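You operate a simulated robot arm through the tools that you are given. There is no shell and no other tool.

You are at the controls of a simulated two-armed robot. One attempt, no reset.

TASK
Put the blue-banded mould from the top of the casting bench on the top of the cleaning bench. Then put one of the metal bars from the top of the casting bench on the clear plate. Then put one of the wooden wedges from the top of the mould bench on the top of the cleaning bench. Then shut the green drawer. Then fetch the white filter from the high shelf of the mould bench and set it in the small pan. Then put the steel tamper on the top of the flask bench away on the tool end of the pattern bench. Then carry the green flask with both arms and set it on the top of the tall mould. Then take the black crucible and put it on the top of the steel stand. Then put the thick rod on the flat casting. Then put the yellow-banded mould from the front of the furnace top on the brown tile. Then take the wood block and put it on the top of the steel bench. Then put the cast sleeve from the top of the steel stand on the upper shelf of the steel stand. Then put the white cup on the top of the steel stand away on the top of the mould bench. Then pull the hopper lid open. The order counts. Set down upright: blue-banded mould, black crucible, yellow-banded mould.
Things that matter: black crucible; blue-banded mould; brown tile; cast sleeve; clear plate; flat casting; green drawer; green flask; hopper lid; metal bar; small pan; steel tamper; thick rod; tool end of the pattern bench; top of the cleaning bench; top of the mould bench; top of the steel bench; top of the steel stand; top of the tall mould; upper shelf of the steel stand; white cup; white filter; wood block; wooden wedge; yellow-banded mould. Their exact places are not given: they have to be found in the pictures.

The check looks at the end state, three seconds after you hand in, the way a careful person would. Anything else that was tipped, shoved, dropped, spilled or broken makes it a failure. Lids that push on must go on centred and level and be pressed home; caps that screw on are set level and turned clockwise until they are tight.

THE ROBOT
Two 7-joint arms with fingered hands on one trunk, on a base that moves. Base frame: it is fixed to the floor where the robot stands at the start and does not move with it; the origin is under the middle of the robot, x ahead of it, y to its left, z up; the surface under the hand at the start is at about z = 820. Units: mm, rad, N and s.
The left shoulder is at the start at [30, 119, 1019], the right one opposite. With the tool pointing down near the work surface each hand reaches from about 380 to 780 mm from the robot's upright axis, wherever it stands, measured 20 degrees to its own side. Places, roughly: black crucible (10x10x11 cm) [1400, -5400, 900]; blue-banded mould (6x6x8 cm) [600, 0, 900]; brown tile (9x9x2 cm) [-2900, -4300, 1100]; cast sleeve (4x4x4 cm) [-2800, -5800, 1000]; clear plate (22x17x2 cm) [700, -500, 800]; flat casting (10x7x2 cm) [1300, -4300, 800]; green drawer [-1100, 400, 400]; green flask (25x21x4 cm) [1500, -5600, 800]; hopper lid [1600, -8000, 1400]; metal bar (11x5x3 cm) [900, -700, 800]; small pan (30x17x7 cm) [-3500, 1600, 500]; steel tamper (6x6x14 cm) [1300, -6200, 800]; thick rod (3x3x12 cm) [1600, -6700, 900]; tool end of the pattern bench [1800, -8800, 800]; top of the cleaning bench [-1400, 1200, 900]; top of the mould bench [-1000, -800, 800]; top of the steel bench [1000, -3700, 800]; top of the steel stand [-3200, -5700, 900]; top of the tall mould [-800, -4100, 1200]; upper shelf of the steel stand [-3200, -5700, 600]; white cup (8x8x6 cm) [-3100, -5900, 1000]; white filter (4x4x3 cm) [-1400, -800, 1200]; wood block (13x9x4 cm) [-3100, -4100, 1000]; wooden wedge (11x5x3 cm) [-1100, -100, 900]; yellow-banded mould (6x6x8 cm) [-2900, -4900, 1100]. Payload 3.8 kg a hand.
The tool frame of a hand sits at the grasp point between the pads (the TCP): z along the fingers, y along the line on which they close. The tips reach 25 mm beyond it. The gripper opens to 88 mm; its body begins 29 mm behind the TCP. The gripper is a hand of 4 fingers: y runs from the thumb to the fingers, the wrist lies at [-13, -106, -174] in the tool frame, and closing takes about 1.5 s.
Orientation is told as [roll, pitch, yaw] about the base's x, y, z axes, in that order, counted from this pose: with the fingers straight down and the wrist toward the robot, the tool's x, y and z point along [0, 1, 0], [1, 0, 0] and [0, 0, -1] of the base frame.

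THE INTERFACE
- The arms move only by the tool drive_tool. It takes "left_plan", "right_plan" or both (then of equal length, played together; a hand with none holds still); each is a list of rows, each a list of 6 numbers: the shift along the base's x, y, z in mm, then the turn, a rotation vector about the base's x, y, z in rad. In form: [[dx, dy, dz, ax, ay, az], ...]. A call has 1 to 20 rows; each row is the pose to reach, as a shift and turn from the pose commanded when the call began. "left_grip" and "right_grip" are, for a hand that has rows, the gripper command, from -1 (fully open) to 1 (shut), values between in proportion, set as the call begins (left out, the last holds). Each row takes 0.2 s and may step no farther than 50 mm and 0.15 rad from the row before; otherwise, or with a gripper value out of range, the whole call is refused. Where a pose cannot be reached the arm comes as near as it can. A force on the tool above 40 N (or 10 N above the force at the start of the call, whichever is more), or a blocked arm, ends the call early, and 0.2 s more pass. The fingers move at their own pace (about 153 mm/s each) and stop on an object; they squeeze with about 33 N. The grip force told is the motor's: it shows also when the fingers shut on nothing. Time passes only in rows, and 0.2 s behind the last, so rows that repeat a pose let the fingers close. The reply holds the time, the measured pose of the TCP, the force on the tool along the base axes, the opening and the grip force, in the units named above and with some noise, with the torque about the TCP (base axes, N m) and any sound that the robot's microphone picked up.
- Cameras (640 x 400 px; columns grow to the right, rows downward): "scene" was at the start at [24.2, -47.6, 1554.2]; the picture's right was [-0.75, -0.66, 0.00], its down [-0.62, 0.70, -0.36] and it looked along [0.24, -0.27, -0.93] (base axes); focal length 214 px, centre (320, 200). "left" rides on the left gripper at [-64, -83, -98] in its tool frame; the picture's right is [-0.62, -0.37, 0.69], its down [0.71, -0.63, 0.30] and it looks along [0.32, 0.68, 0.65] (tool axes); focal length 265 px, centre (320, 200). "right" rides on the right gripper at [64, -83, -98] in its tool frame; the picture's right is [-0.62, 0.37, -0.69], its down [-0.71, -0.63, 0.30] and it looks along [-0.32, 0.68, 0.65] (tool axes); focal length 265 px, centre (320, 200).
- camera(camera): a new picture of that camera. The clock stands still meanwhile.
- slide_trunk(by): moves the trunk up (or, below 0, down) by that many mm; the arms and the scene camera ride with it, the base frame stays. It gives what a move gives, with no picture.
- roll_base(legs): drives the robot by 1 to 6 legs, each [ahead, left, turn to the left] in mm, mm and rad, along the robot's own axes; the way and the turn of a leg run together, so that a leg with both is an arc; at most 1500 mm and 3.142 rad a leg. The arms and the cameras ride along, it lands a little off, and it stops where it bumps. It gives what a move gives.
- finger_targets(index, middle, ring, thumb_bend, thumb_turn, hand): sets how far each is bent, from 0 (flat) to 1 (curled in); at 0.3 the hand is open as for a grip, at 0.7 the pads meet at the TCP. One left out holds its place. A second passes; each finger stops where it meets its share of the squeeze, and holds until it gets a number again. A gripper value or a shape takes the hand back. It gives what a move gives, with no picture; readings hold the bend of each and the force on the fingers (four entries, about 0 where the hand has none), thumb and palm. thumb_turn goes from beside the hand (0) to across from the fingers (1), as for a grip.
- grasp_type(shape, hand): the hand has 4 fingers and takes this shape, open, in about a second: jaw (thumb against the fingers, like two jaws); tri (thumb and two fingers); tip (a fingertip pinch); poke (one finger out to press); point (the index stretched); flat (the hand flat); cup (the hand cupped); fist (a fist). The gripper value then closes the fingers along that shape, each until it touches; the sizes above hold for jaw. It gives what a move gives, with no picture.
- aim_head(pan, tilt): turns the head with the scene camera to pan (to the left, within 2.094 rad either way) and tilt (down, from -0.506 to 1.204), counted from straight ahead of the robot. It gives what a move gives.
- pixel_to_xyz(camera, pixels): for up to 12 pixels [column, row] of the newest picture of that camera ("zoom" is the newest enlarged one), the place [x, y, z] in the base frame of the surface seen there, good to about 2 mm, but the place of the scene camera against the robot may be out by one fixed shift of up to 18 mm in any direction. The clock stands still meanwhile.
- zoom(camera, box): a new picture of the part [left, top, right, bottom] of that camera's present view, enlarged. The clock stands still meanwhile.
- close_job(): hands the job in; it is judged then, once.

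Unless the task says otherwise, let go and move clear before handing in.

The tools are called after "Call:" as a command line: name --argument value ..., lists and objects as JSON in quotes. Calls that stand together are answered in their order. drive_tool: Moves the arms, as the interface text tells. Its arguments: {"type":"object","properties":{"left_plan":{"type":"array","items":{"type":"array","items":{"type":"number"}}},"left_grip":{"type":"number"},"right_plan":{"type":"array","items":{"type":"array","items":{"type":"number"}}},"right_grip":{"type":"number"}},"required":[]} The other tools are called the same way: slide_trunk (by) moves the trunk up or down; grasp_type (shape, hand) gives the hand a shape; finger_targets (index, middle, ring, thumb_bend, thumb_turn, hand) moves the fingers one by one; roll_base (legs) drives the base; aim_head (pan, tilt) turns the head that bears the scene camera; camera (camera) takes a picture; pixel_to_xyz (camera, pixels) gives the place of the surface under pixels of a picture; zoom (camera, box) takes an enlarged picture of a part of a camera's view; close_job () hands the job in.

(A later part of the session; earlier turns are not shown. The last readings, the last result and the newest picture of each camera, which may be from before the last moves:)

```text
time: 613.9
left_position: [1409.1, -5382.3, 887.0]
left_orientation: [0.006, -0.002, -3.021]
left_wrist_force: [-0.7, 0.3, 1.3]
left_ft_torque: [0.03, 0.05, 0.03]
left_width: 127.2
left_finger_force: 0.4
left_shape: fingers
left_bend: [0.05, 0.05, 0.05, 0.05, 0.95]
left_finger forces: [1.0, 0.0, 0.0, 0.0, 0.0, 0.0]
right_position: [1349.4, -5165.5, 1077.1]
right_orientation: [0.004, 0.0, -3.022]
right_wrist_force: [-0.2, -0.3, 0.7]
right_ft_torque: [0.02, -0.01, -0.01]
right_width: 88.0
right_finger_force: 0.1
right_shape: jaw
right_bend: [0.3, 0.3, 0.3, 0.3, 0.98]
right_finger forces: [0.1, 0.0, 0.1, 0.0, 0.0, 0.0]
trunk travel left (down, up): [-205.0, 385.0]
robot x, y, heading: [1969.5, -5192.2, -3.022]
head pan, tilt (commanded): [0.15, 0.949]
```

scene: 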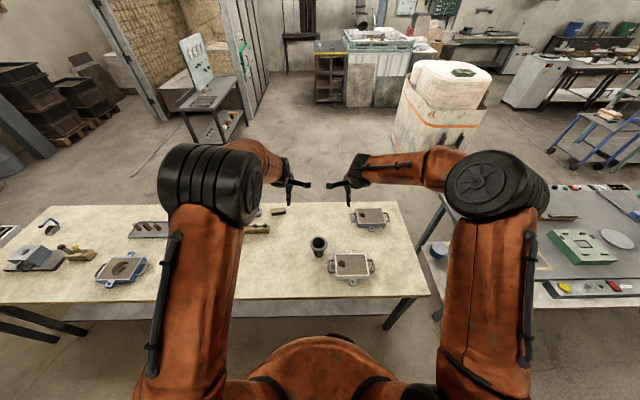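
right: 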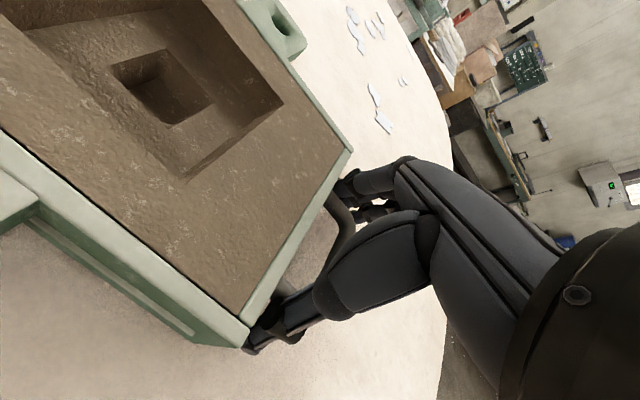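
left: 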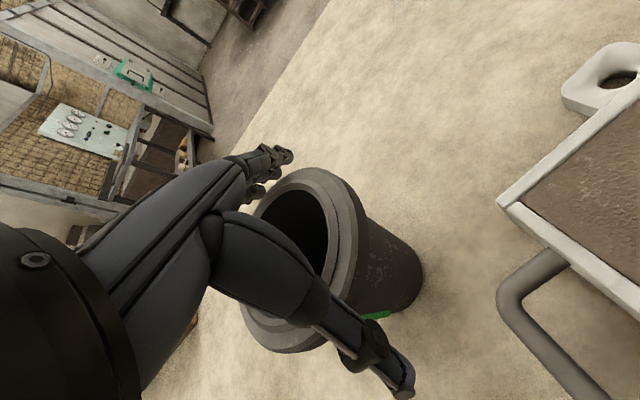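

Only a 1 N touch on the index now. Closing the hand on the crucible.

Call:
drive_tool --left_plan '[[0, 0, 0, 0, 0, 0], [0, 0, 0, 0, 0, 0], [0, 0, 0, 0, 0, 0], [0, 0, 0, 0, 0, 0], [0, 0, 0, 0, 0, 0], [0, 0, 0, 0, 0, 0], [0, 0, 0, 0, 0, 0], [0, 0, 0, 0, 0, 0]]' --left_grip 1

Call:
camera --camera "left"

```text
time: 615.7
left_position: [1408.7, -5382.2, 889.3]
left_orientation: [0.005, -0.009, -3.023]
left_wrist_force: [-6.4, 0.2, 27.0]
left_ft_torque: [-0.2, 0.45, -0.25]
left_width: 62.2
left_finger_force: 33.2
left_shape: jaw
left_bend: [0.12, 0.3, 0.19, 0.55, 0.93]
left_finger forces: [52.4, 36.6, 22.2, 0.0, 98.9, 0.0]
right_position: [1350.2, -5166.1, 1078.2]
right_orientation: [0.005, 0.001, -3.022]
right_wrist_force: [0.3, -0.4, 0.8]
right_ft_torque: [0.03, -0.02, -0.01]
right_width: 87.8
right_finger_force: 0.1
right_shape: jaw
right_bend: [0.3, 0.3, 0.3, 0.3, 0.98]
right_finger forces: [0.1, 0.0, 0.0, 0.0, 0.0, 0.0]
trunk travel left (down, up): [-205.0, 385.0]
robot x, y, heading: [1970.6, -5189.2, -3.022]
head pan, tilt (commanded): [0.15, 0.949]
```

```text
taken
```

left: 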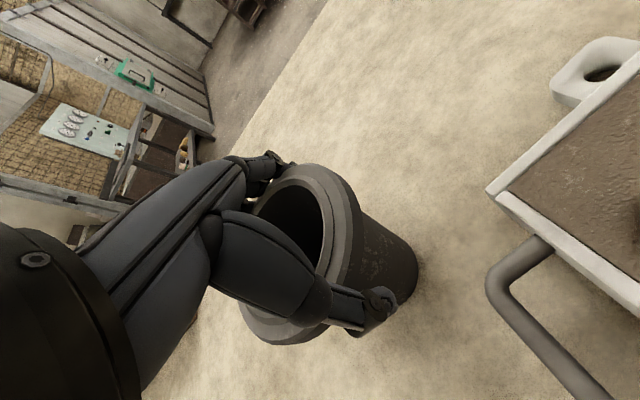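

Firm wrap-around grip. Lifting a little to see whether it holds.

Call:
drive_tool --left_plan '[[0, 0, 5, 0, 0, 0], [0, 0, 10, 0, 0, 0], [0, 0, 20, 0, 0, 0], [0, 0, 30, 0, 0, 0]]'

Call:
camera --camera "left"

Call:
zoom --camera "scene" --box '[220, 100, 420, 240]'

```text
time: 616.7
left_position: [1410.7, -5381.7, 917.3]
left_orientation: [0.008, 0.0, -3.023]
left_wrist_force: [-0.2, -1.0, -2.9]
left_ft_torque: [0.02, 0.0, -0.04]
left_width: 62.2
left_finger_force: 33.1
left_shape: jaw
left_bend: [0.12, 0.3, 0.2, 0.55, 0.92]
left_finger forces: [46.5, 33.8, 18.8, 0.0, 94.6, 0.1]
right_position: [1348.5, -5166.8, 1078.3]
right_orientation: [0.003, -0.001, -3.021]
right_wrist_force: [0.3, 0.5, -0.9]
right_ft_torque: [0.02, 0.0, 0.01]
right_width: 87.8
right_finger_force: 0.2
right_shape: jaw
right_bend: [0.3, 0.3, 0.3, 0.3, 0.98]
right_finger forces: [0.1, 0.0, 0.0, 0.0, 0.0, 0.0]
trunk travel left (down, up): [-205.0, 385.0]
robot x, y, heading: [1974.3, -5192.6, -3.028]
head pan, tilt (commanded): [0.15, 0.949]
```

```text
taken
```

left: 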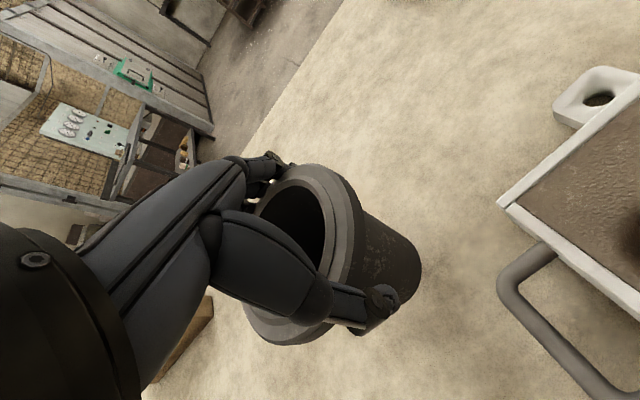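

```text
2.86 times, centred on (320, 170) of scene
```

zoom: 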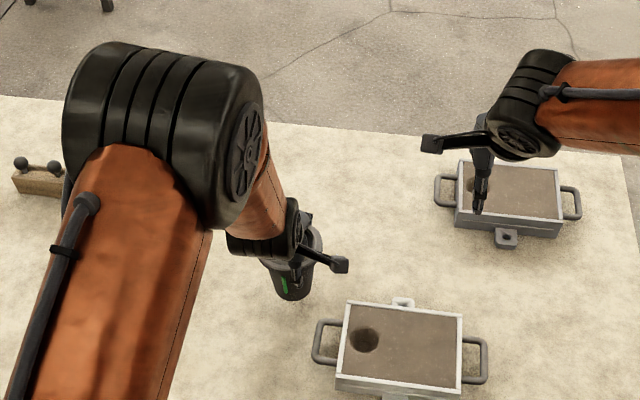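

The crucible is held upright. Lifting it high and heading for the steel stand via the aisles.

Call:
drive_tool --left_plan '[[0, 0, 40, 0, 0, 0], [0, 0, 85, 0, 0, 0], [0, 0, 130, 0, 0, 0], [0, 0, 170, 0, 0, 0]]'

Call:
slide_trunk --by 280

Call:
roll_base --legs '[[-110, -900, 0], [0, -950, 0]]'

```text
time: 617.7
left_position: [1409.2, -5381.7, 1087.8]
left_orientation: [0.005, 0.0, -3.022]
left_wrist_force: [-0.3, 0.0, -3.0]
left_ft_torque: [0.02, -0.03, 0.01]
left_width: 62.2
left_finger_force: 32.8
left_shape: jaw
left_bend: [0.12, 0.3, 0.2, 0.55, 0.92]
left_finger forces: [45.4, 33.8, 18.5, 0.0, 93.0, 0.0]
right_position: [1347.8, -5166.8, 1077.9]
right_orientation: [0.003, 0.001, -3.02]
right_wrist_force: [0.4, 0.8, 0.2]
right_ft_torque: [-0.02, -0.01, 0.02]
right_width: 88.0
right_finger_force: 0.1
right_shape: jaw
right_bend: [0.3, 0.3, 0.3, 0.3, 0.98]
right_finger forces: [0.1, 0.0, 0.1, 0.1, 0.0, 0.0]
trunk travel left (down, up): [-205.0, 385.0]
robot x, y, heading: [1968.5, -5187.5, -3.025]
head pan, tilt (commanded): [0.15, 0.949]
```

```text
time: 620.5
left_position: [1408.4, -5382.6, 1367.8]
left_orientation: [0.005, -0.001, -3.024]
left_wrist_force: [-0.7, 0.5, -3.3]
left_ft_torque: [0.05, -0.05, 0.0]
left_width: 61.9
left_finger_force: 32.9
left_shape: jaw
left_bend: [0.12, 0.3, 0.2, 0.55, 0.92]
left_finger forces: [45.3, 33.7, 18.6, 0.0, 92.8, 0.0]
right_position: [1348.1, -5166.4, 1357.6]
right_orientation: [0.004, 0.003, -3.019]
right_wrist_force: [1.0, -0.4, 0.1]
right_ft_torque: [0.01, -0.02, 0.01]
right_width: 87.8
right_finger_force: 0.1
right_shape: jaw
right_bend: [0.3, 0.3, 0.3, 0.3, 0.98]
right_finger forces: [0.0, 0.1, 0.0, 0.0, 0.1, 0.1]
trunk travel left (down, up): [-485.0, 105.0]
robot x, y, heading: [1967.1, -5188.7, -3.03]
head pan, tilt (commanded): [0.15, 0.949]
```

```text
time: 629.9
left_position: [1326.2, -3514.7, 1367.8]
left_orientation: [0.005, 0.0, -3.036]
left_wrist_force: [-0.2, 0.1, -3.1]
left_ft_torque: [0.03, -0.05, 0.0]
left_width: 61.9
left_finger_force: 32.9
left_shape: jaw
left_bend: [0.12, 0.3, 0.2, 0.55, 0.92]
left_finger forces: [45.2, 33.7, 18.5, 0.1, 92.9, 0.0]
right_position: [1268.5, -3298.4, 1358.1]
right_orientation: [0.004, 0.001, -3.036]
right_wrist_force: [-0.3, -1.0, -1.0]
right_ft_torque: [0.01, 0.01, 0.0]
right_width: 88.0
right_finger_force: 0.1
right_shape: jaw
right_bend: [0.3, 0.3, 0.3, 0.3, 0.98]
right_finger forces: [0.0, 0.0, 0.1, 0.0, 0.1, 0.0]
trunk travel left (down, up): [-485.0, 105.0]
robot x, y, heading: [1888.5, -3329.7, -3.036]
head pan, tilt (commanded): [0.15, 0.949]
```

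Call:
roll_base --legs '[[300, -1037, 0], [1340, -32, 0]]'

Call:
roll_base --legs '[[116, 923, 0], [116, 923, 0]]'

```text
time: 641.7
left_position: [-421.7, -2627.5, 1368.1]
left_orientation: [0.004, 0.0, -3.043]
left_wrist_force: [-0.1, -0.2, -3.0]
left_ft_torque: [0.03, -0.02, 0.0]
left_width: 62.3
left_finger_force: 33.1
left_shape: jaw
left_bend: [0.12, 0.3, 0.2, 0.55, 0.92]
left_finger forces: [45.2, 33.8, 18.4, 0.0, 92.6, 0.0]
right_position: [-476.8, -2409.8, 1358.4]
right_orientation: [0.003, 0.0, -3.04]
right_wrist_force: [-0.3, -0.1, 0.6]
right_ft_torque: [-0.04, 0.03, 0.02]
right_width: 88.0
right_finger_force: 0.2
right_shape: jaw
right_bend: [0.3, 0.3, 0.3, 0.3, 0.98]
right_finger forces: [0.0, 0.0, 0.1, 0.1, 0.0, 0.0]
trunk travel left (down, up): [-485.0, 105.0]
robot x, y, heading: [141.9, -2449.1, -3.047]
head pan, tilt (commanded): [0.15, 0.949]
```

```text
time: 650.9
left_position: [-474.7, -4456.5, 1368.1]
left_orientation: [0.008, 0.001, -3.056]
left_wrist_force: [-0.2, -0.1, -3.5]
left_ft_torque: [0.02, -0.02, -0.02]
left_width: 62.1
left_finger_force: 33.0
left_shape: jaw
left_bend: [0.12, 0.3, 0.21, 0.55, 0.92]
left_finger forces: [45.2, 33.9, 18.6, 0.0, 92.9, 0.0]
right_position: [-527.8, -4239.6, 1358.1]
right_orientation: [0.002, 0.0, -3.055]
right_wrist_force: [0.6, -1.1, 0.3]
right_ft_torque: [0.01, -0.01, 0.01]
right_width: 87.9
right_finger_force: 0.0
right_shape: jaw
right_bend: [0.3, 0.3, 0.3, 0.3, 0.98]
right_finger forces: [0.1, 0.0, 0.0, 0.0, 0.1, 0.1]
trunk travel left (down, up): [-485.0, 105.0]
robot x, y, heading: [94.9, -4285.7, -3.054]
head pan, tilt (commanded): [0.15, 0.949]
```

Passed over the mould safely. Continuing south to y≈-5450, then looking west.

Call:
roll_base --legs '[[131, 404, 0], [65, 747, 0]]'

Call:
aim_head --pan 0.0 --tilt 0.35

Call:
camera --camera "scene"

```text
time: 657.2
left_position: [-580.2, -5620.9, 1368.3]
left_orientation: [0.008, -0.002, -3.064]
left_wrist_force: [-0.1, 0.5, -2.8]
left_ft_torque: [0.04, -0.01, 0.0]
left_width: 61.9
left_finger_force: 33.1
left_shape: jaw
left_bend: [0.12, 0.3, 0.21, 0.55, 0.92]
left_finger forces: [45.4, 33.9, 18.5, 0.0, 93.0, 0.1]
right_position: [-630.9, -5403.5, 1357.8]
right_orientation: [0.003, 0.002, -3.064]
right_wrist_force: [-0.5, 0.3, -0.5]
right_ft_torque: [-0.04, -0.03, 0.04]
right_width: 87.9
right_finger_force: 0.1
right_shape: jaw
right_bend: [0.3, 0.3, 0.3, 0.3, 0.98]
right_finger forces: [0.1, 0.1, 0.0, 0.0, 0.1, 0.1]
trunk travel left (down, up): [-485.0, 105.0]
robot x, y, heading: [-13.1, -5453.5, -3.061]
head pan, tilt (commanded): [0.15, 0.949]
```

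```text
time: 658.2
left_position: [-580.6, -5621.0, 1367.2]
left_orientation: [0.005, -0.001, -3.065]
left_wrist_force: [-0.3, 0.8, -2.4]
left_ft_torque: [0.02, -0.01, 0.01]
left_width: 62.1
left_finger_force: 32.5
left_shape: jaw
left_bend: [0.12, 0.3, 0.21, 0.55, 0.92]
left_finger forces: [45.4, 33.8, 18.6, 0.1, 93.0, 0.0]
right_position: [-631.8, -5403.4, 1357.3]
right_orientation: [0.004, 0.003, -3.062]
right_wrist_force: [0.1, -0.1, 0.0]
right_ft_torque: [0.01, 0.0, -0.02]
right_width: 87.9
right_finger_force: 0.0
right_shape: jaw
right_bend: [0.3, 0.3, 0.3, 0.3, 0.98]
right_finger forces: [0.1, 0.0, 0.0, 0.0, 0.0, 0.1]
trunk travel left (down, up): [-485.0, 105.0]
robot x, y, heading: [-7.7, -5451.6, -3.061]
head pan, tilt (commanded): [0.0, 0.351]
```

```text
taken
```

scene: 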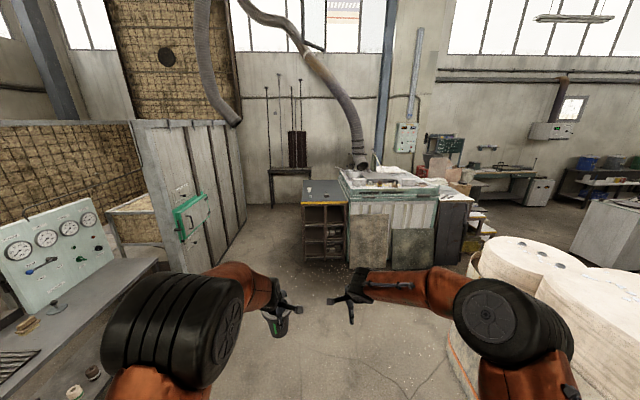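

The steel stand with open shelves is at (325,225), the furnace at (385,200). Measuring.

Call:
zoom --camera "scene" --box '[260, 140, 480, 290]'

Call:
pixel_to_xyz --camera "scene" --pixels '[[310, 190], [333, 187], [303, 203], [346, 203], [325, 195], [325, 268], [325, 225], [345, 300], [300, 240], [420, 275], [370, 255], [240, 270]]'

```text
2.67 times, centred on (370, 215) of scene
```

zoom: 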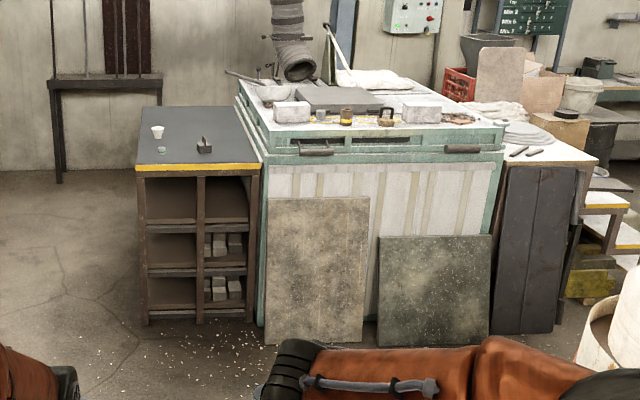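

```text
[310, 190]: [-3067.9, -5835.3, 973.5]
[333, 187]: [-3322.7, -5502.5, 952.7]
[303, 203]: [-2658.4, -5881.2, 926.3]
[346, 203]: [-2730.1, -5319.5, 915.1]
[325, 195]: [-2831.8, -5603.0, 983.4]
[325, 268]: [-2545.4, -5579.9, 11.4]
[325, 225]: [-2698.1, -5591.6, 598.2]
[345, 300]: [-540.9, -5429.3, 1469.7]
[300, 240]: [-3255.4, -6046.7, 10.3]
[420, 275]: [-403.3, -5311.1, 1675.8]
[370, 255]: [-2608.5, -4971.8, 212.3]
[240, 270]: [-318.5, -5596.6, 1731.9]
```

Stand top ≈ z 942 with front edge x≈-2700, y≈-5320…-5880. Driving toward it for a closer look.

Call:
roll_base --legs '[[850, 0, 0], [850, 0, 0]]'

Call:
aim_head --pan 0.0 --tilt 0.6

Call:
camera --camera "scene"

Call:
zoom --camera "scene" --box '[220, 120, 460, 300]'

```text
time: 666.8
left_position: [-2273.6, -5741.0, 1368.6]
left_orientation: [0.005, 0.001, -3.07]
left_wrist_force: [0.4, 0.4, -4.0]
left_ft_torque: [0.01, -0.03, -0.02]
left_width: 61.9
left_finger_force: 33.0
left_shape: jaw
left_bend: [0.12, 0.3, 0.21, 0.55, 0.92]
left_finger forces: [45.2, 34.0, 18.6, 0.0, 92.9, 0.1]
right_position: [-2324.6, -5523.7, 1357.9]
right_orientation: [0.003, 0.0, -3.068]
right_wrist_force: [-0.6, 0.2, -0.9]
right_ft_torque: [-0.02, 0.0, -0.02]
right_width: 87.8
right_finger_force: 0.0
right_shape: jaw
right_bend: [0.3, 0.3, 0.3, 0.3, 0.98]
right_finger forces: [0.1, 0.1, 0.1, 0.0, 0.1, 0.1]
trunk travel left (down, up): [-485.0, 105.0]
robot x, y, heading: [-1703.0, -5574.6, -3.067]
head pan, tilt (commanded): [0.0, 0.351]
```

```text
time: 667.6
left_position: [-2275.0, -5740.7, 1367.7]
left_orientation: [0.005, 0.001, -3.069]
left_wrist_force: [0.4, 0.3, -3.4]
left_ft_torque: [0.05, 0.01, 0.01]
left_width: 61.9
left_finger_force: 33.1
left_shape: jaw
left_bend: [0.12, 0.3, 0.21, 0.55, 0.92]
left_finger forces: [45.3, 34.0, 18.7, 0.0, 92.8, 0.0]
right_position: [-2324.7, -5522.4, 1356.9]
right_orientation: [0.004, 0.002, -3.067]
right_wrist_force: [-1.0, -0.6, -0.5]
right_ft_torque: [0.01, 0.02, 0.01]
right_width: 87.9
right_finger_force: 0.0
right_shape: jaw
right_bend: [0.3, 0.3, 0.3, 0.3, 0.98]
right_finger forces: [0.0, 0.1, 0.0, 0.0, 0.0, 0.0]
trunk travel left (down, up): [-485.0, 105.0]
robot x, y, heading: [-1704.9, -5575.3, -3.064]
head pan, tilt (commanded): [0.0, 0.6]
```

```text
taken
```

scene: 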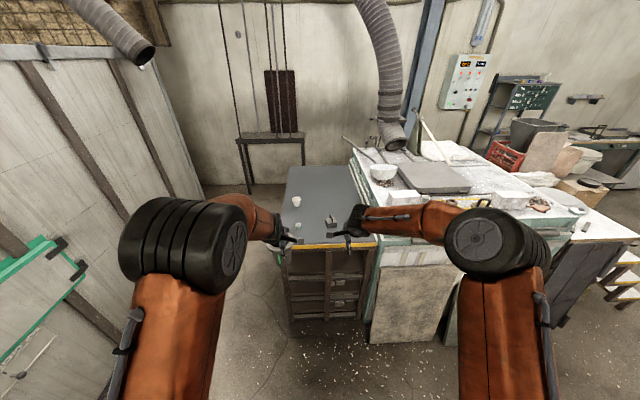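

```text
2.22 times, centred on (340, 210) of scene
```

zoom: 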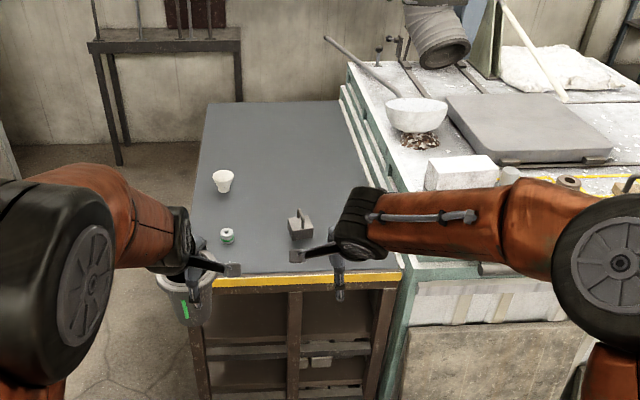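

On the stand top: white cup (zoom (222,181)), cast sleeve (226,235), grey lug box (300,224). Measuring and choosing a free spot.

Call:
pixel_to_xyz --camera "zoom" --pixels '[[222, 178], [222, 190], [226, 234], [226, 242], [300, 215], [292, 235], [315, 235], [265, 215], [265, 180], [320, 180], [215, 275], [395, 270]]'

```text
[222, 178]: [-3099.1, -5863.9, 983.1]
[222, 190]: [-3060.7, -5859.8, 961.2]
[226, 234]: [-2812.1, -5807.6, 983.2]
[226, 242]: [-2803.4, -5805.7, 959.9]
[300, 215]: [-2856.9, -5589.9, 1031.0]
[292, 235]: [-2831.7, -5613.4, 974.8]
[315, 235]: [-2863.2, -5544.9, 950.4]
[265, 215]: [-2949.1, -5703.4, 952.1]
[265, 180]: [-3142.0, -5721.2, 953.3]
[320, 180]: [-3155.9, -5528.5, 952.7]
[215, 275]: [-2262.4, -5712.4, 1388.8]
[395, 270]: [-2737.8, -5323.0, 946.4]
```

Free spot ≈(-2960,-5710) (≥185 mm from cup, sleeve and box). Driving up and lowering the trunk.

Call:
roll_base --legs '[[670, -15, 0]]'

Call:
slide_trunk --by -180

Call:
camera --camera "left"

```text
time: 671.3
left_position: [-2933.0, -5787.7, 1369.1]
left_orientation: [0.004, -0.001, -3.054]
left_wrist_force: [1.0, -0.4, -2.6]
left_ft_torque: [0.07, -0.01, 0.02]
left_width: 62.2
left_finger_force: 33.0
left_shape: jaw
left_bend: [0.12, 0.3, 0.21, 0.55, 0.92]
left_finger forces: [45.3, 34.0, 18.6, 0.0, 92.9, 0.1]
right_position: [-2986.7, -5570.2, 1357.1]
right_orientation: [0.004, 0.0, -3.051]
right_wrist_force: [-0.6, 0.3, 0.3]
right_ft_torque: [-0.02, 0.0, -0.01]
right_width: 88.0
right_finger_force: 0.2
right_shape: jaw
right_bend: [0.3, 0.3, 0.3, 0.3, 0.98]
right_finger forces: [0.0, 0.1, 0.1, 0.0, 0.0, 0.0]
trunk travel left (down, up): [-485.0, 105.0]
robot x, y, heading: [-2370.1, -5615.6, -3.055]
head pan, tilt (commanded): [0.0, 0.6]
```

```text
time: 673.3
left_position: [-2932.1, -5788.5, 1188.4]
left_orientation: [0.006, 0.0, -3.055]
left_wrist_force: [0.4, 0.0, -2.9]
left_ft_torque: [0.04, -0.03, 0.01]
left_width: 62.1
left_finger_force: 33.4
left_shape: jaw
left_bend: [0.12, 0.3, 0.21, 0.55, 0.92]
left_finger forces: [45.2, 34.1, 18.7, 0.1, 92.8, 0.0]
right_position: [-2987.1, -5571.0, 1177.2]
right_orientation: [0.002, 0.001, -3.053]
right_wrist_force: [0.2, -1.3, 0.1]
right_ft_torque: [-0.04, 0.0, 0.01]
right_width: 87.9
right_finger_force: 0.0
right_shape: jaw
right_bend: [0.3, 0.3, 0.3, 0.3, 0.98]
right_finger forces: [0.1, 0.0, 0.0, 0.0, 0.1, 0.0]
trunk travel left (down, up): [-305.0, 285.0]
robot x, y, heading: [-2367.9, -5616.2, -3.052]
head pan, tilt (commanded): [0.0, 0.6]
```

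```text
taken
```

left: 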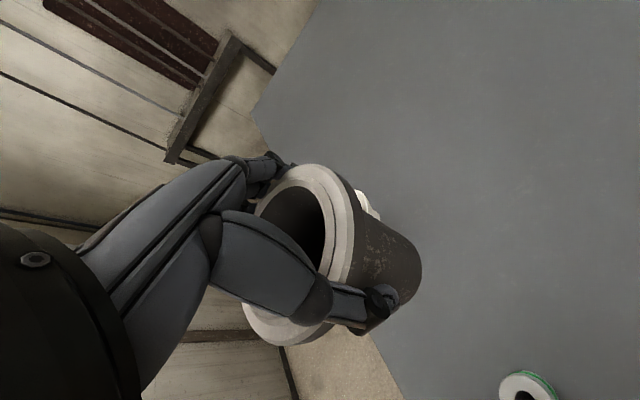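

Call:
pixel_to_xyz --camera "left" --pixels '[[450, 200], [500, 300], [550, 150], [526, 388], [370, 205], [430, 330]]'

Call:
drive_tool --left_plan '[[-9, 30, 0, 0, 0, 0], [-18, 60, 0, 0, 0, 0], [-28, 88, 0, 0, 0, 0], [-28, 88, -35, 0, 0, 0], [-28, 88, -75, 0, 0, 0], [-28, 88, -110, 0, 0, 0]]'

Call:
camera --camera "left"

```text
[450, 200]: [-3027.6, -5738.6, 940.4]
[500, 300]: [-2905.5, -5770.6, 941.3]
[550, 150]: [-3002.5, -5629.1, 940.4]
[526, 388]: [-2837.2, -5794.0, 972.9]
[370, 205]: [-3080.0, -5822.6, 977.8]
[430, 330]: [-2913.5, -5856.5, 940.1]
```

```text
time: 674.1
left_position: [-2957.8, -5712.3, 1185.4]
left_orientation: [0.019, 0.008, -3.05]
left_wrist_force: [-0.2, -0.8, -2.8]
left_ft_torque: [0.02, -0.01, 0.01]
left_width: 61.9
left_finger_force: 32.9
left_shape: jaw
left_bend: [0.12, 0.3, 0.21, 0.55, 0.92]
left_finger forces: [45.2, 34.0, 18.6, 0.0, 92.6, 0.1]
right_position: [-2991.6, -5556.0, 1175.6]
right_orientation: [-0.007, 0.002, -3.077]
right_wrist_force: [-0.1, 0.1, 0.9]
right_ft_torque: [-0.02, -0.03, 0.01]
right_width: 87.9
right_finger_force: 0.0
right_shape: jaw
right_bend: [0.3, 0.3, 0.3, 0.3, 0.97]
right_finger forces: [0.1, 0.1, 0.0, 0.0, 0.1, 0.1]
trunk travel left (down, up): [-305.0, 285.0]
robot x, y, heading: [-2367.3, -5613.8, -3.052]
head pan, tilt (commanded): [0.0, 0.6]
stopped in row 4 (right hand): the force on the tool passed its limit at 53 N (the readings are from after the stop); the commanded pose is now the measured one
```

```text
taken
```

left: 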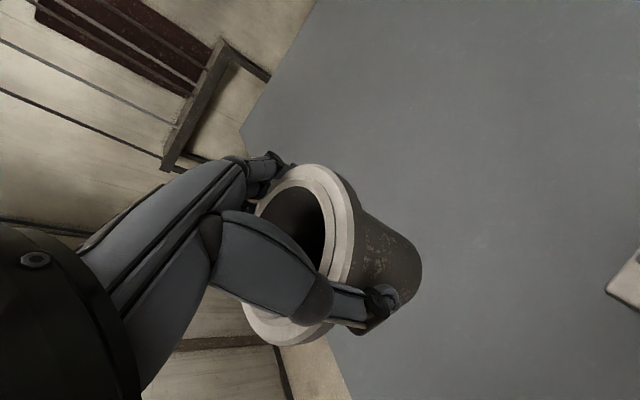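

The left hand bumped my own right hand; the crucible is still held firmly. Moving the right hand out of the way first.

Call:
drive_tool --right_plan '[[20, 25, 15, 0, 0, 0], [45, 55, 30, 0, 0, 0.0], [85, 75, 45, 0, 0, 0.02], [125, 90, 60, 0, 0, 0.02], [165, 100, 60, 0, 0, 0.02], [195, 110, 60, 0, 0, 0.02]]'

Call:
camera --camera "left"

Call:
camera --camera "scene"

```text
time: 675.5
left_position: [-2955.0, -5713.9, 1186.3]
left_orientation: [0.02, 0.006, -3.05]
left_wrist_force: [0.7, 0.8, -3.5]
left_ft_torque: [0.05, 0.02, -0.03]
left_width: 62.0
left_finger_force: 33.1
left_shape: jaw
left_bend: [0.12, 0.3, 0.21, 0.55, 0.92]
left_finger forces: [45.1, 34.0, 18.5, 0.0, 92.7, 0.0]
right_position: [-2795.1, -5447.4, 1237.3]
right_orientation: [-0.01, 0.001, -3.056]
right_wrist_force: [0.3, -0.3, 0.3]
right_ft_torque: [-0.02, -0.01, 0.0]
right_width: 87.9
right_finger_force: 0.0
right_shape: jaw
right_bend: [0.3, 0.3, 0.3, 0.3, 0.97]
right_finger forces: [0.0, 0.0, 0.0, 0.0, 0.1, 0.0]
trunk travel left (down, up): [-305.0, 285.0]
robot x, y, heading: [-2362.9, -5615.5, -3.056]
head pan, tilt (commanded): [0.0, 0.6]
```

```text
taken
```

left: 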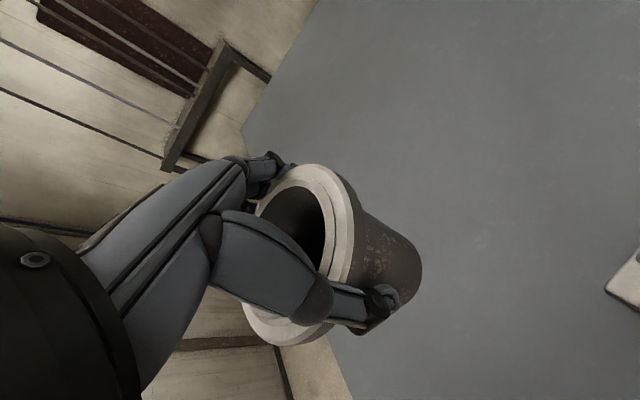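

```text
taken
```

scene: 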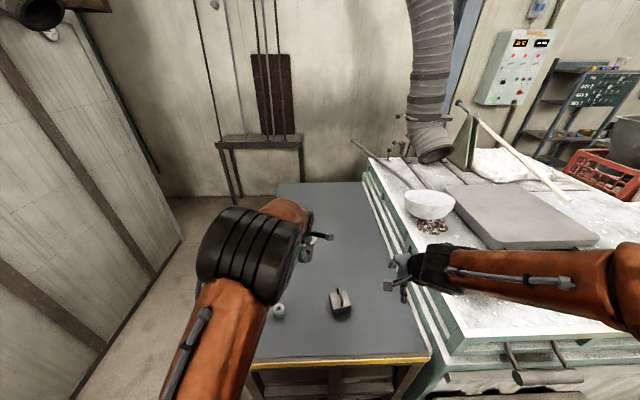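

Table z≈940.5; target TCP ≈1029. Lowering.

Call:
drive_tool --left_plan '[[0, 5, -35, -0.008, -0.003, 0], [0, 10, -75, -0.015, -0.006, 0], [0, 10, -110, -0.015, -0.006, 0], [0, 10, -135, -0.015, -0.006, 0], [0, 10, -148, -0.015, -0.006, 0]]'

Call:
camera --camera "left"

```text
time: 676.7
left_position: [-2957.3, -5702.5, 1037.8]
left_orientation: [0.035, 0.009, -3.049]
left_wrist_force: [-0.5, -0.4, -2.1]
left_ft_torque: [0.04, 0.0, 0.02]
left_width: 62.0
left_finger_force: 32.8
left_shape: jaw
left_bend: [0.12, 0.3, 0.21, 0.55, 0.92]
left_finger forces: [44.8, 34.0, 18.1, 0.0, 91.7, 0.0]
right_position: [-2796.7, -5447.4, 1236.0]
right_orientation: [-0.01, 0.003, -3.057]
right_wrist_force: [1.0, -0.5, -0.1]
right_ft_torque: [0.03, 0.01, -0.02]
right_width: 87.9
right_finger_force: 0.1
right_shape: jaw
right_bend: [0.3, 0.3, 0.3, 0.3, 0.97]
right_finger forces: [0.0, 0.0, 0.0, 0.0, 0.0, 0.1]
trunk travel left (down, up): [-305.0, 285.0]
robot x, y, heading: [-2367.0, -5611.1, -3.055]
head pan, tilt (commanded): [0.0, 0.6]
```

```text
taken
```

left: 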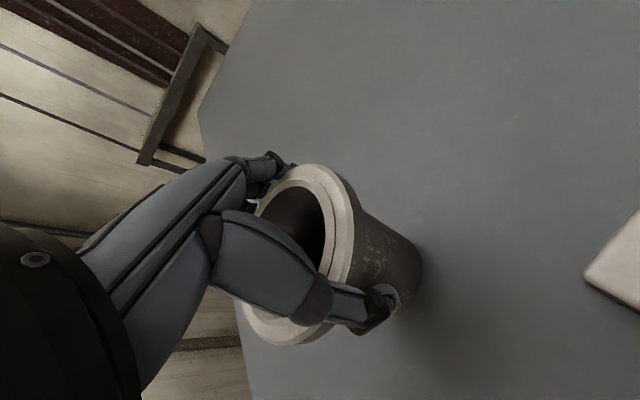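

The small tilt correction went the wrong way; reversing it (now 0.035 rad).

Call:
drive_tool --left_plan '[[0, 0, 0, 0.015, 0.005, 0], [0, 0, 0, 0.03, 0.01, 0], [0, 0, -3, 0.03, 0.01, 0]]'

Call:
drive_tool --left_plan '[[0, 0, -1.5, 0, 0, 0], [0, 0, -3, 0, 0, 0], [0, 0, -4.5, 0, 0, 0]]'

```text
time: 677.5
left_position: [-2957.0, -5701.1, 1034.8]
left_orientation: [0.004, 0.003, -3.053]
left_wrist_force: [0.5, 0.1, -2.7]
left_ft_torque: [0.04, -0.02, 0.0]
left_width: 61.9
left_finger_force: 33.1
left_shape: jaw
left_bend: [0.12, 0.3, 0.21, 0.55, 0.92]
left_finger forces: [44.9, 33.8, 18.2, 0.1, 91.7, 0.0]
right_position: [-2796.4, -5447.4, 1236.1]
right_orientation: [-0.008, 0.001, -3.055]
right_wrist_force: [0.2, -0.1, 0.6]
right_ft_torque: [0.0, 0.01, -0.05]
right_width: 87.9
right_finger_force: 0.0
right_shape: jaw
right_bend: [0.3, 0.3, 0.3, 0.3, 0.97]
right_finger forces: [0.1, 0.0, 0.1, 0.1, 0.0, 0.0]
trunk travel left (down, up): [-305.0, 285.0]
robot x, y, heading: [-2365.2, -5610.3, -3.052]
head pan, tilt (commanded): [0.0, 0.6]
```

```text
time: 678.3
left_position: [-2956.3, -5701.4, 1032.0]
left_orientation: [0.003, 0.002, -3.052]
left_wrist_force: [0.1, 1.9, 0.9]
left_ft_torque: [-0.05, 0.06, 0.03]
left_width: 61.8
left_finger_force: 33.0
left_shape: jaw
left_bend: [0.12, 0.3, 0.21, 0.55, 0.92]
left_finger forces: [45.1, 33.8, 18.9, 0.1, 92.4, 0.1]
right_position: [-2795.2, -5448.4, 1237.6]
right_orientation: [-0.009, 0.0, -3.056]
right_wrist_force: [0.6, -0.5, 0.0]
right_ft_torque: [-0.02, 0.01, 0.01]
right_width: 88.0
right_finger_force: 0.1
right_shape: jaw
right_bend: [0.3, 0.3, 0.3, 0.3, 0.97]
right_finger forces: [0.0, 0.0, 0.0, 0.1, 0.1, 0.0]
trunk travel left (down, up): [-305.0, 285.0]
robot x, y, heading: [-2364.9, -5613.5, -3.049]
head pan, tilt (commanded): [0.0, 0.6]
```

Contact begins. One more millimetre, then opening wide with finger targets.

Call:
drive_tool --left_plan '[[0, 0, -1.5, 0, 0, 0], [0, 0, -2, 0, 0, 0]]'

Call:
finger_targets --hand "left" --index 0.05 --middle 0.05 --ring 0.05 --thumb_bend 0.05

Call:
camera --camera "left"

```text
time: 678.9
left_position: [-2956.9, -5701.9, 1031.0]
left_orientation: [0.004, -0.003, -3.052]
left_wrist_force: [1.8, 1.2, 12.0]
left_ft_torque: [-0.13, 0.19, 0.01]
left_width: 61.7
left_finger_force: 33.4
left_shape: jaw
left_bend: [0.12, 0.3, 0.21, 0.55, 0.92]
left_finger forces: [45.9, 33.0, 19.7, 0.0, 96.0, 0.1]
right_position: [-2793.8, -5447.7, 1237.1]
right_orientation: [-0.01, 0.0, -3.056]
right_wrist_force: [0.2, -0.8, -0.2]
right_ft_torque: [-0.05, 0.02, -0.02]
right_width: 87.8
right_finger_force: 0.1
right_shape: jaw
right_bend: [0.3, 0.3, 0.3, 0.3, 0.97]
right_finger forces: [0.0, 0.0, 0.0, 0.0, 0.0, 0.1]
trunk travel left (down, up): [-305.0, 285.0]
robot x, y, heading: [-2365.3, -5614.3, -3.052]
head pan, tilt (commanded): [0.0, 0.6]
```

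```text
time: 679.9
left_position: [-2956.7, -5703.0, 1027.6]
left_orientation: [0.001, 0.004, -3.052]
left_wrist_force: [0.6, 0.4, 0.0]
left_ft_torque: [0.02, -0.02, 0.03]
left_width: 126.2
left_finger_force: 0.0
left_shape: fingers
left_bend: [0.05, 0.05, 0.05, 0.05, 1.0]
left_finger forces: [0.0, 0.1, 0.1, 0.0, 0.0, 0.0]
right_position: [-2795.2, -5448.4, 1236.4]
right_orientation: [-0.008, 0.0, -3.055]
right_wrist_force: [-0.3, -0.3, 0.2]
right_ft_torque: [-0.01, -0.02, 0.02]
right_width: 87.9
right_finger_force: 0.0
right_shape: jaw
right_bend: [0.3, 0.3, 0.3, 0.3, 0.97]
right_finger forces: [0.0, 0.0, 0.1, 0.0, 0.0, 0.0]
trunk travel left (down, up): [-305.0, 285.0]
robot x, y, heading: [-2364.8, -5614.8, -3.055]
head pan, tilt (commanded): [0.0, 0.6]
```

```text
taken
```

left: 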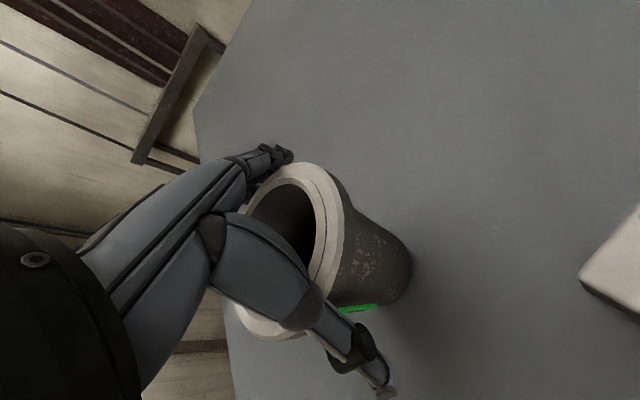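

Fingers are free with zero forces. Lifting straight up.

Call:
drive_tool --left_plan '[[0, 0, 10, 0, 0, 0], [0, 0, 30, 0, 0, 0], [0, 0, 70, 0, 0, 0], [0, 0, 115, 0, 0, 0], [0, 0, 160, 0, 0, 0]]'

Call:
camera --camera "left"

Call:
camera --camera "scene"

```text
time: 681.1
left_position: [-2958.7, -5705.2, 1190.3]
left_orientation: [0.003, 0.004, -3.051]
left_wrist_force: [-0.4, -0.4, -0.3]
left_ft_torque: [-0.02, -0.01, -0.01]
left_width: 126.1
left_finger_force: 0.1
left_shape: fingers
left_bend: [0.05, 0.05, 0.05, 0.05, 1.0]
left_finger forces: [0.0, 0.0, 0.0, 0.1, 0.0, 0.0]
right_position: [-2795.3, -5448.5, 1237.7]
right_orientation: [-0.01, 0.002, -3.056]
right_wrist_force: [-0.3, -0.3, 0.1]
right_ft_torque: [0.02, 0.02, -0.02]
right_width: 88.2
right_finger_force: 0.1
right_shape: jaw
right_bend: [0.3, 0.3, 0.3, 0.3, 0.97]
right_finger forces: [0.0, 0.0, 0.0, 0.0, 0.0, 0.0]
trunk travel left (down, up): [-305.0, 285.0]
robot x, y, heading: [-2366.3, -5615.3, -3.054]
head pan, tilt (commanded): [0.0, 0.6]
```

```text
taken
```

left: 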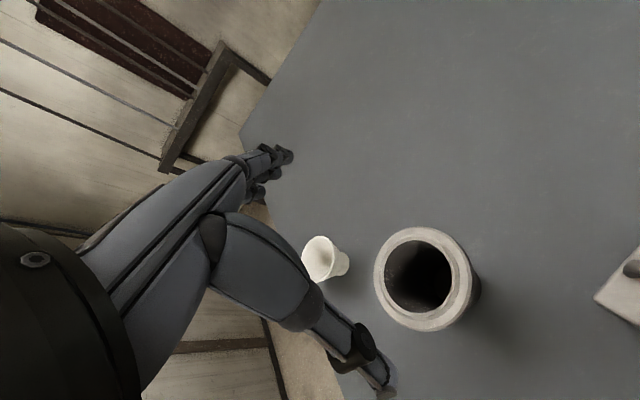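

```text
taken
```

scene: 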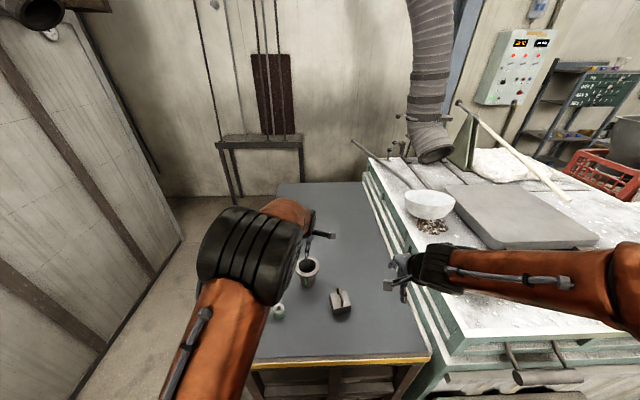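

The crucible stands upright on the stand. Next the thick rod on the flask bench: backing out, turning round and driving to the flask bench's front.

Call:
grasp_type --hand "left" --shape "jaw"

Call:
roll_base --legs '[[-740, 60, 0], [-740, 60, 0], [0, 0, 1.53], [0, 0, 1.53]]'

Call:
slide_trunk --by 200

```text
time: 682.0
left_position: [-2959.9, -5703.9, 1188.1]
left_orientation: [0.005, 0.003, -3.05]
left_wrist_force: [0.7, -0.5, -0.6]
left_ft_torque: [0.0, 0.03, 0.01]
left_width: 88.2
left_finger_force: 0.0
left_shape: jaw
left_bend: [0.3, 0.3, 0.3, 0.3, 0.98]
left_finger forces: [0.0, 0.1, 0.1, 0.0, 0.0, 0.1]
right_position: [-2795.9, -5447.0, 1237.2]
right_orientation: [-0.008, 0.0, -3.057]
right_wrist_force: [0.2, -0.6, -0.1]
right_ft_torque: [0.0, -0.01, 0.01]
right_width: 87.9
right_finger_force: 0.1
right_shape: jaw
right_bend: [0.3, 0.3, 0.3, 0.3, 0.97]
right_finger forces: [0.1, 0.0, 0.0, 0.0, 0.0, 0.0]
trunk travel left (down, up): [-305.0, 285.0]
robot x, y, heading: [-2365.1, -5618.2, -3.055]
head pan, tilt (commanded): [0.0, 0.6]
```

```text
time: 697.3
left_position: [-242.9, -5543.3, 1188.3]
left_orientation: [0.003, 0.004, 0.024]
left_wrist_force: [-0.7, -0.2, 1.0]
left_ft_torque: [0.01, 0.03, -0.03]
left_width: 88.0
left_finger_force: 0.0
left_shape: jaw
left_bend: [0.3, 0.3, 0.3, 0.3, 0.98]
left_finger forces: [0.0, 0.0, 0.0, 0.0, 0.1, 0.0]
right_position: [-422.2, -5784.9, 1236.8]
right_orientation: [-0.011, -0.001, 0.017]
right_wrist_force: [-0.5, 0.1, 0.1]
right_ft_torque: [0.0, 0.02, 0.01]
right_width: 87.9
right_finger_force: 0.0
right_shape: jaw
right_bend: [0.3, 0.3, 0.3, 0.3, 0.97]
right_finger forces: [0.0, 0.0, 0.1, 0.0, 0.0, 0.0]
trunk travel left (down, up): [-305.0, 285.0]
robot x, y, heading: [-839.8, -5590.3, 0.018]
head pan, tilt (commanded): [0.0, 0.6]
```

```text
time: 699.5
left_position: [-242.8, -5540.6, 1389.4]
left_orientation: [0.004, 0.003, 0.022]
left_wrist_force: [-0.7, 0.3, -0.8]
left_ft_torque: [0.0, -0.02, 0.0]
left_width: 88.3
left_finger_force: 0.0
left_shape: jaw
left_bend: [0.3, 0.3, 0.3, 0.3, 0.98]
left_finger forces: [0.0, 0.0, 0.1, 0.0, 0.0, 0.0]
right_position: [-422.2, -5785.6, 1437.0]
right_orientation: [-0.01, 0.0, 0.017]
right_wrist_force: [0.2, 0.4, 0.2]
right_ft_torque: [0.0, 0.0, -0.02]
right_width: 87.9
right_finger_force: 0.1
right_shape: jaw
right_bend: [0.3, 0.3, 0.3, 0.3, 0.97]
right_finger forces: [0.1, 0.0, 0.1, 0.0, 0.0, 0.1]
trunk travel left (down, up): [-505.0, 85.0]
robot x, y, heading: [-837.5, -5593.0, 0.015]
head pan, tilt (commanded): [0.0, 0.6]
```

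Call:
roll_base --legs '[[500, -400, -0.015], [500, -650, 0]]'

Call:
aim_head --pan 0.0 --tilt 0.55

Call:
camera --camera "scene"

Call:
zoom --camera "scene" --box '[230, 170, 430, 290]'

```text
time: 707.1
left_position: [775.9, -6600.5, 1389.2]
left_orientation: [0.002, 0.004, 0.005]
left_wrist_force: [-0.5, -1.0, 0.2]
left_ft_torque: [-0.02, 0.04, 0.02]
left_width: 87.7
left_finger_force: 0.0
left_shape: jaw
left_bend: [0.3, 0.3, 0.3, 0.3, 0.98]
left_finger forces: [0.0, 0.0, 0.1, 0.0, 0.0, 0.0]
right_position: [592.6, -6842.8, 1436.6]
right_orientation: [-0.009, 0.0, 0.001]
right_wrist_force: [-0.7, -0.3, 0.0]
right_ft_torque: [-0.04, -0.02, 0.0]
right_width: 88.0
right_finger_force: 0.1
right_shape: jaw
right_bend: [0.3, 0.3, 0.3, 0.3, 0.97]
right_finger forces: [0.0, 0.0, 0.1, 0.1, 0.0, 0.0]
trunk travel left (down, up): [-505.0, 85.0]
robot x, y, heading: [180.7, -6641.2, 0.01]
head pan, tilt (commanded): [0.0, 0.6]
```

```text
time: 707.7
left_position: [776.3, -6599.4, 1389.0]
left_orientation: [0.004, 0.003, 0.005]
left_wrist_force: [-0.5, -0.6, -0.5]
left_ft_torque: [0.0, 0.01, -0.02]
left_width: 88.0
left_finger_force: 0.2
left_shape: jaw
left_bend: [0.3, 0.3, 0.3, 0.3, 0.98]
left_finger forces: [0.1, 0.1, 0.0, 0.0, 0.1, 0.1]
right_position: [591.7, -6843.1, 1437.6]
right_orientation: [-0.008, 0.001, 0.001]
right_wrist_force: [0.3, 0.1, 0.4]
right_ft_torque: [-0.01, -0.03, 0.01]
right_width: 88.0
right_finger_force: 0.2
right_shape: jaw
right_bend: [0.3, 0.3, 0.3, 0.3, 0.97]
right_finger forces: [0.1, 0.0, 0.1, 0.0, 0.0, 0.0]
trunk travel left (down, up): [-505.0, 85.0]
robot x, y, heading: [175.9, -6641.4, 0.007]
head pan, tilt (commanded): [0.0, 0.55]
```

```text
taken
```

scene: 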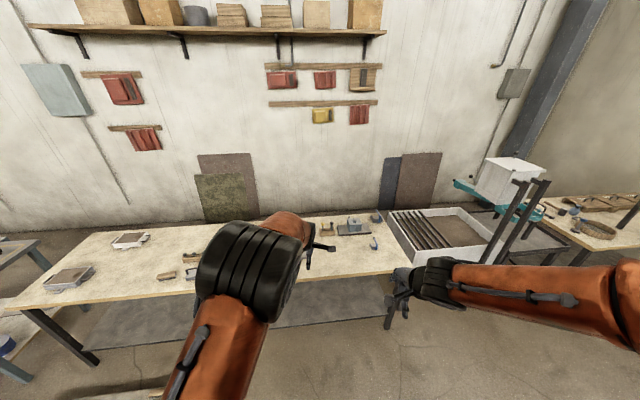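

```text
3.20 times, centred on (330, 230) of scene
```

zoom: 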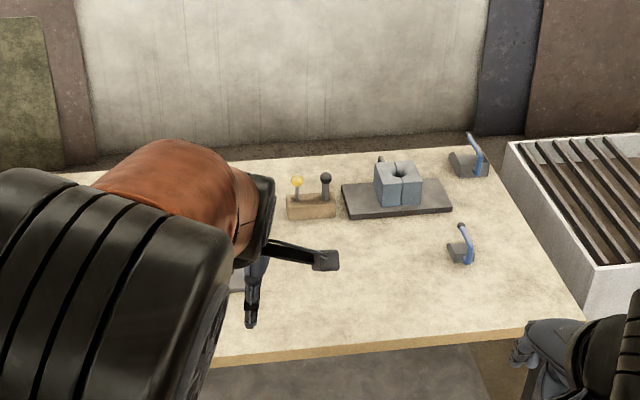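

The wooden holder has a thin yellow-knobbed rod and a thicker black-knobbed rod (zoom (326,187)). Measuring.

Call:
pixel_to_xyz --camera "zoom" --pixels '[[326, 180], [326, 192], [297, 183], [297, 195], [310, 208], [345, 200], [390, 190], [300, 350]]'

Call:
zoom --camera "scene" --box '[310, 205, 370, 245]'

```text
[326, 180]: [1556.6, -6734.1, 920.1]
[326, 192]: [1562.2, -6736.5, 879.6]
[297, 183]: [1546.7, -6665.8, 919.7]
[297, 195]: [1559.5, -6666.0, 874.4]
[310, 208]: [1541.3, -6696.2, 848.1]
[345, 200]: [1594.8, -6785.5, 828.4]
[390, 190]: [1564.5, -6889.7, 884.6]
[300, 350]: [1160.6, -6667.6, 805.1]
```

```text
10.00 times, centred on (340, 225) of scene
```

zoom: 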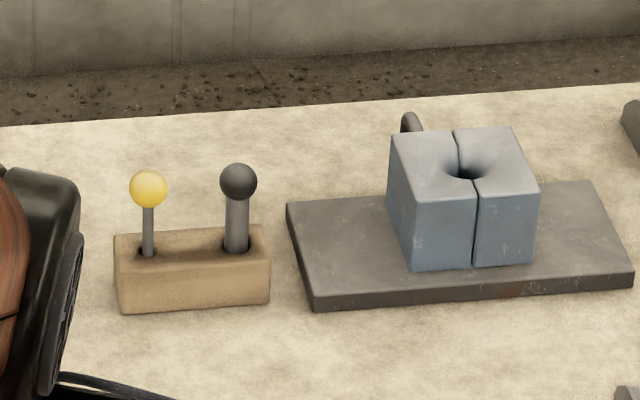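

The thick rod (black ball) is at ≈(1560,-6735), top ≈917. Driving up; I'll use the right hand.

Call:
roll_base --legs '[[700, 80, 0]]'

Call:
slide_trunk --by -280

Call:
camera --camera "right"

```text
time: 711.6
left_position: [1480.2, -6514.4, 1389.0]
left_orientation: [0.003, 0.003, 0.01]
left_wrist_force: [0.0, 0.4, -0.8]
left_ft_torque: [0.04, -0.01, -0.02]
left_width: 87.9
left_finger_force: 0.1
left_shape: jaw
left_bend: [0.3, 0.3, 0.3, 0.3, 0.98]
left_finger forces: [0.0, 0.0, 0.1, 0.0, 0.0, 0.0]
right_position: [1298.1, -6758.5, 1437.3]
right_orientation: [-0.009, 0.0, 0.006]
right_wrist_force: [0.6, 0.4, 0.3]
right_ft_torque: [-0.04, -0.01, 0.01]
right_width: 88.0
right_finger_force: 0.1
right_shape: jaw
right_bend: [0.3, 0.3, 0.3, 0.3, 0.97]
right_finger forces: [0.1, 0.0, 0.0, 0.1, 0.0, 0.0]
trunk travel left (down, up): [-505.0, 85.0]
robot x, y, heading: [881.9, -6557.7, 0.009]
head pan, tilt (commanded): [0.0, 0.55]
```

```text
time: 714.4
left_position: [1479.8, -6514.2, 1109.9]
left_orientation: [0.004, 0.004, 0.01]
left_wrist_force: [-0.5, 0.4, 0.2]
left_ft_torque: [0.02, 0.01, 0.0]
left_width: 88.0
left_finger_force: 0.1
left_shape: jaw
left_bend: [0.3, 0.3, 0.3, 0.3, 0.98]
left_finger forces: [0.0, 0.0, 0.0, 0.1, 0.0, 0.0]
right_position: [1296.9, -6758.0, 1157.4]
right_orientation: [-0.009, 0.0, 0.005]
right_wrist_force: [0.6, 0.1, 0.0]
right_ft_torque: [0.01, -0.01, 0.01]
right_width: 87.9
right_finger_force: 0.0
right_shape: jaw
right_bend: [0.3, 0.3, 0.3, 0.3, 0.97]
right_finger forces: [0.1, 0.0, 0.0, 0.1, 0.1, 0.0]
trunk travel left (down, up): [-225.0, 365.0]
robot x, y, heading: [879.6, -6554.0, 0.004]
head pan, tilt (commanded): [0.0, 0.55]
```

```text
taken
```

right: 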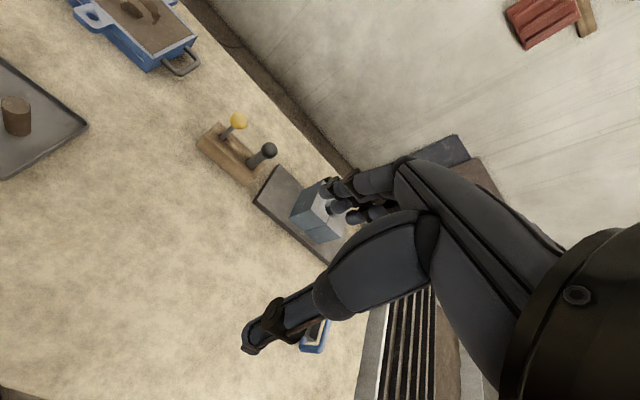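

Call:
zoom --camera "right" --box '[190, 100, 310, 200]'

Call:
pixel_to_xyz --camera "right" --pixels '[[268, 151], [262, 156], [257, 162], [238, 121], [225, 140], [245, 175], [230, 200]]'

```text
4.00 times, centred on (250, 150) of right
```

zoom: 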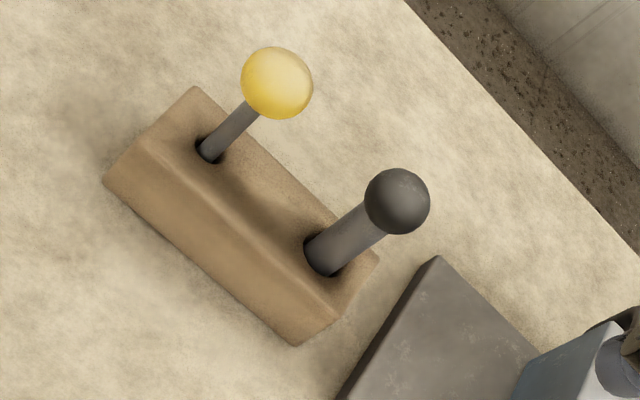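

```text
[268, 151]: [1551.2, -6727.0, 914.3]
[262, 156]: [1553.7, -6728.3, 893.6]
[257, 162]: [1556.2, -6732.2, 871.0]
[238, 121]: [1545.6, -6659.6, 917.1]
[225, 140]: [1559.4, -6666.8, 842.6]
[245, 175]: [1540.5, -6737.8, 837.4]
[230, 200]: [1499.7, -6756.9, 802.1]
```

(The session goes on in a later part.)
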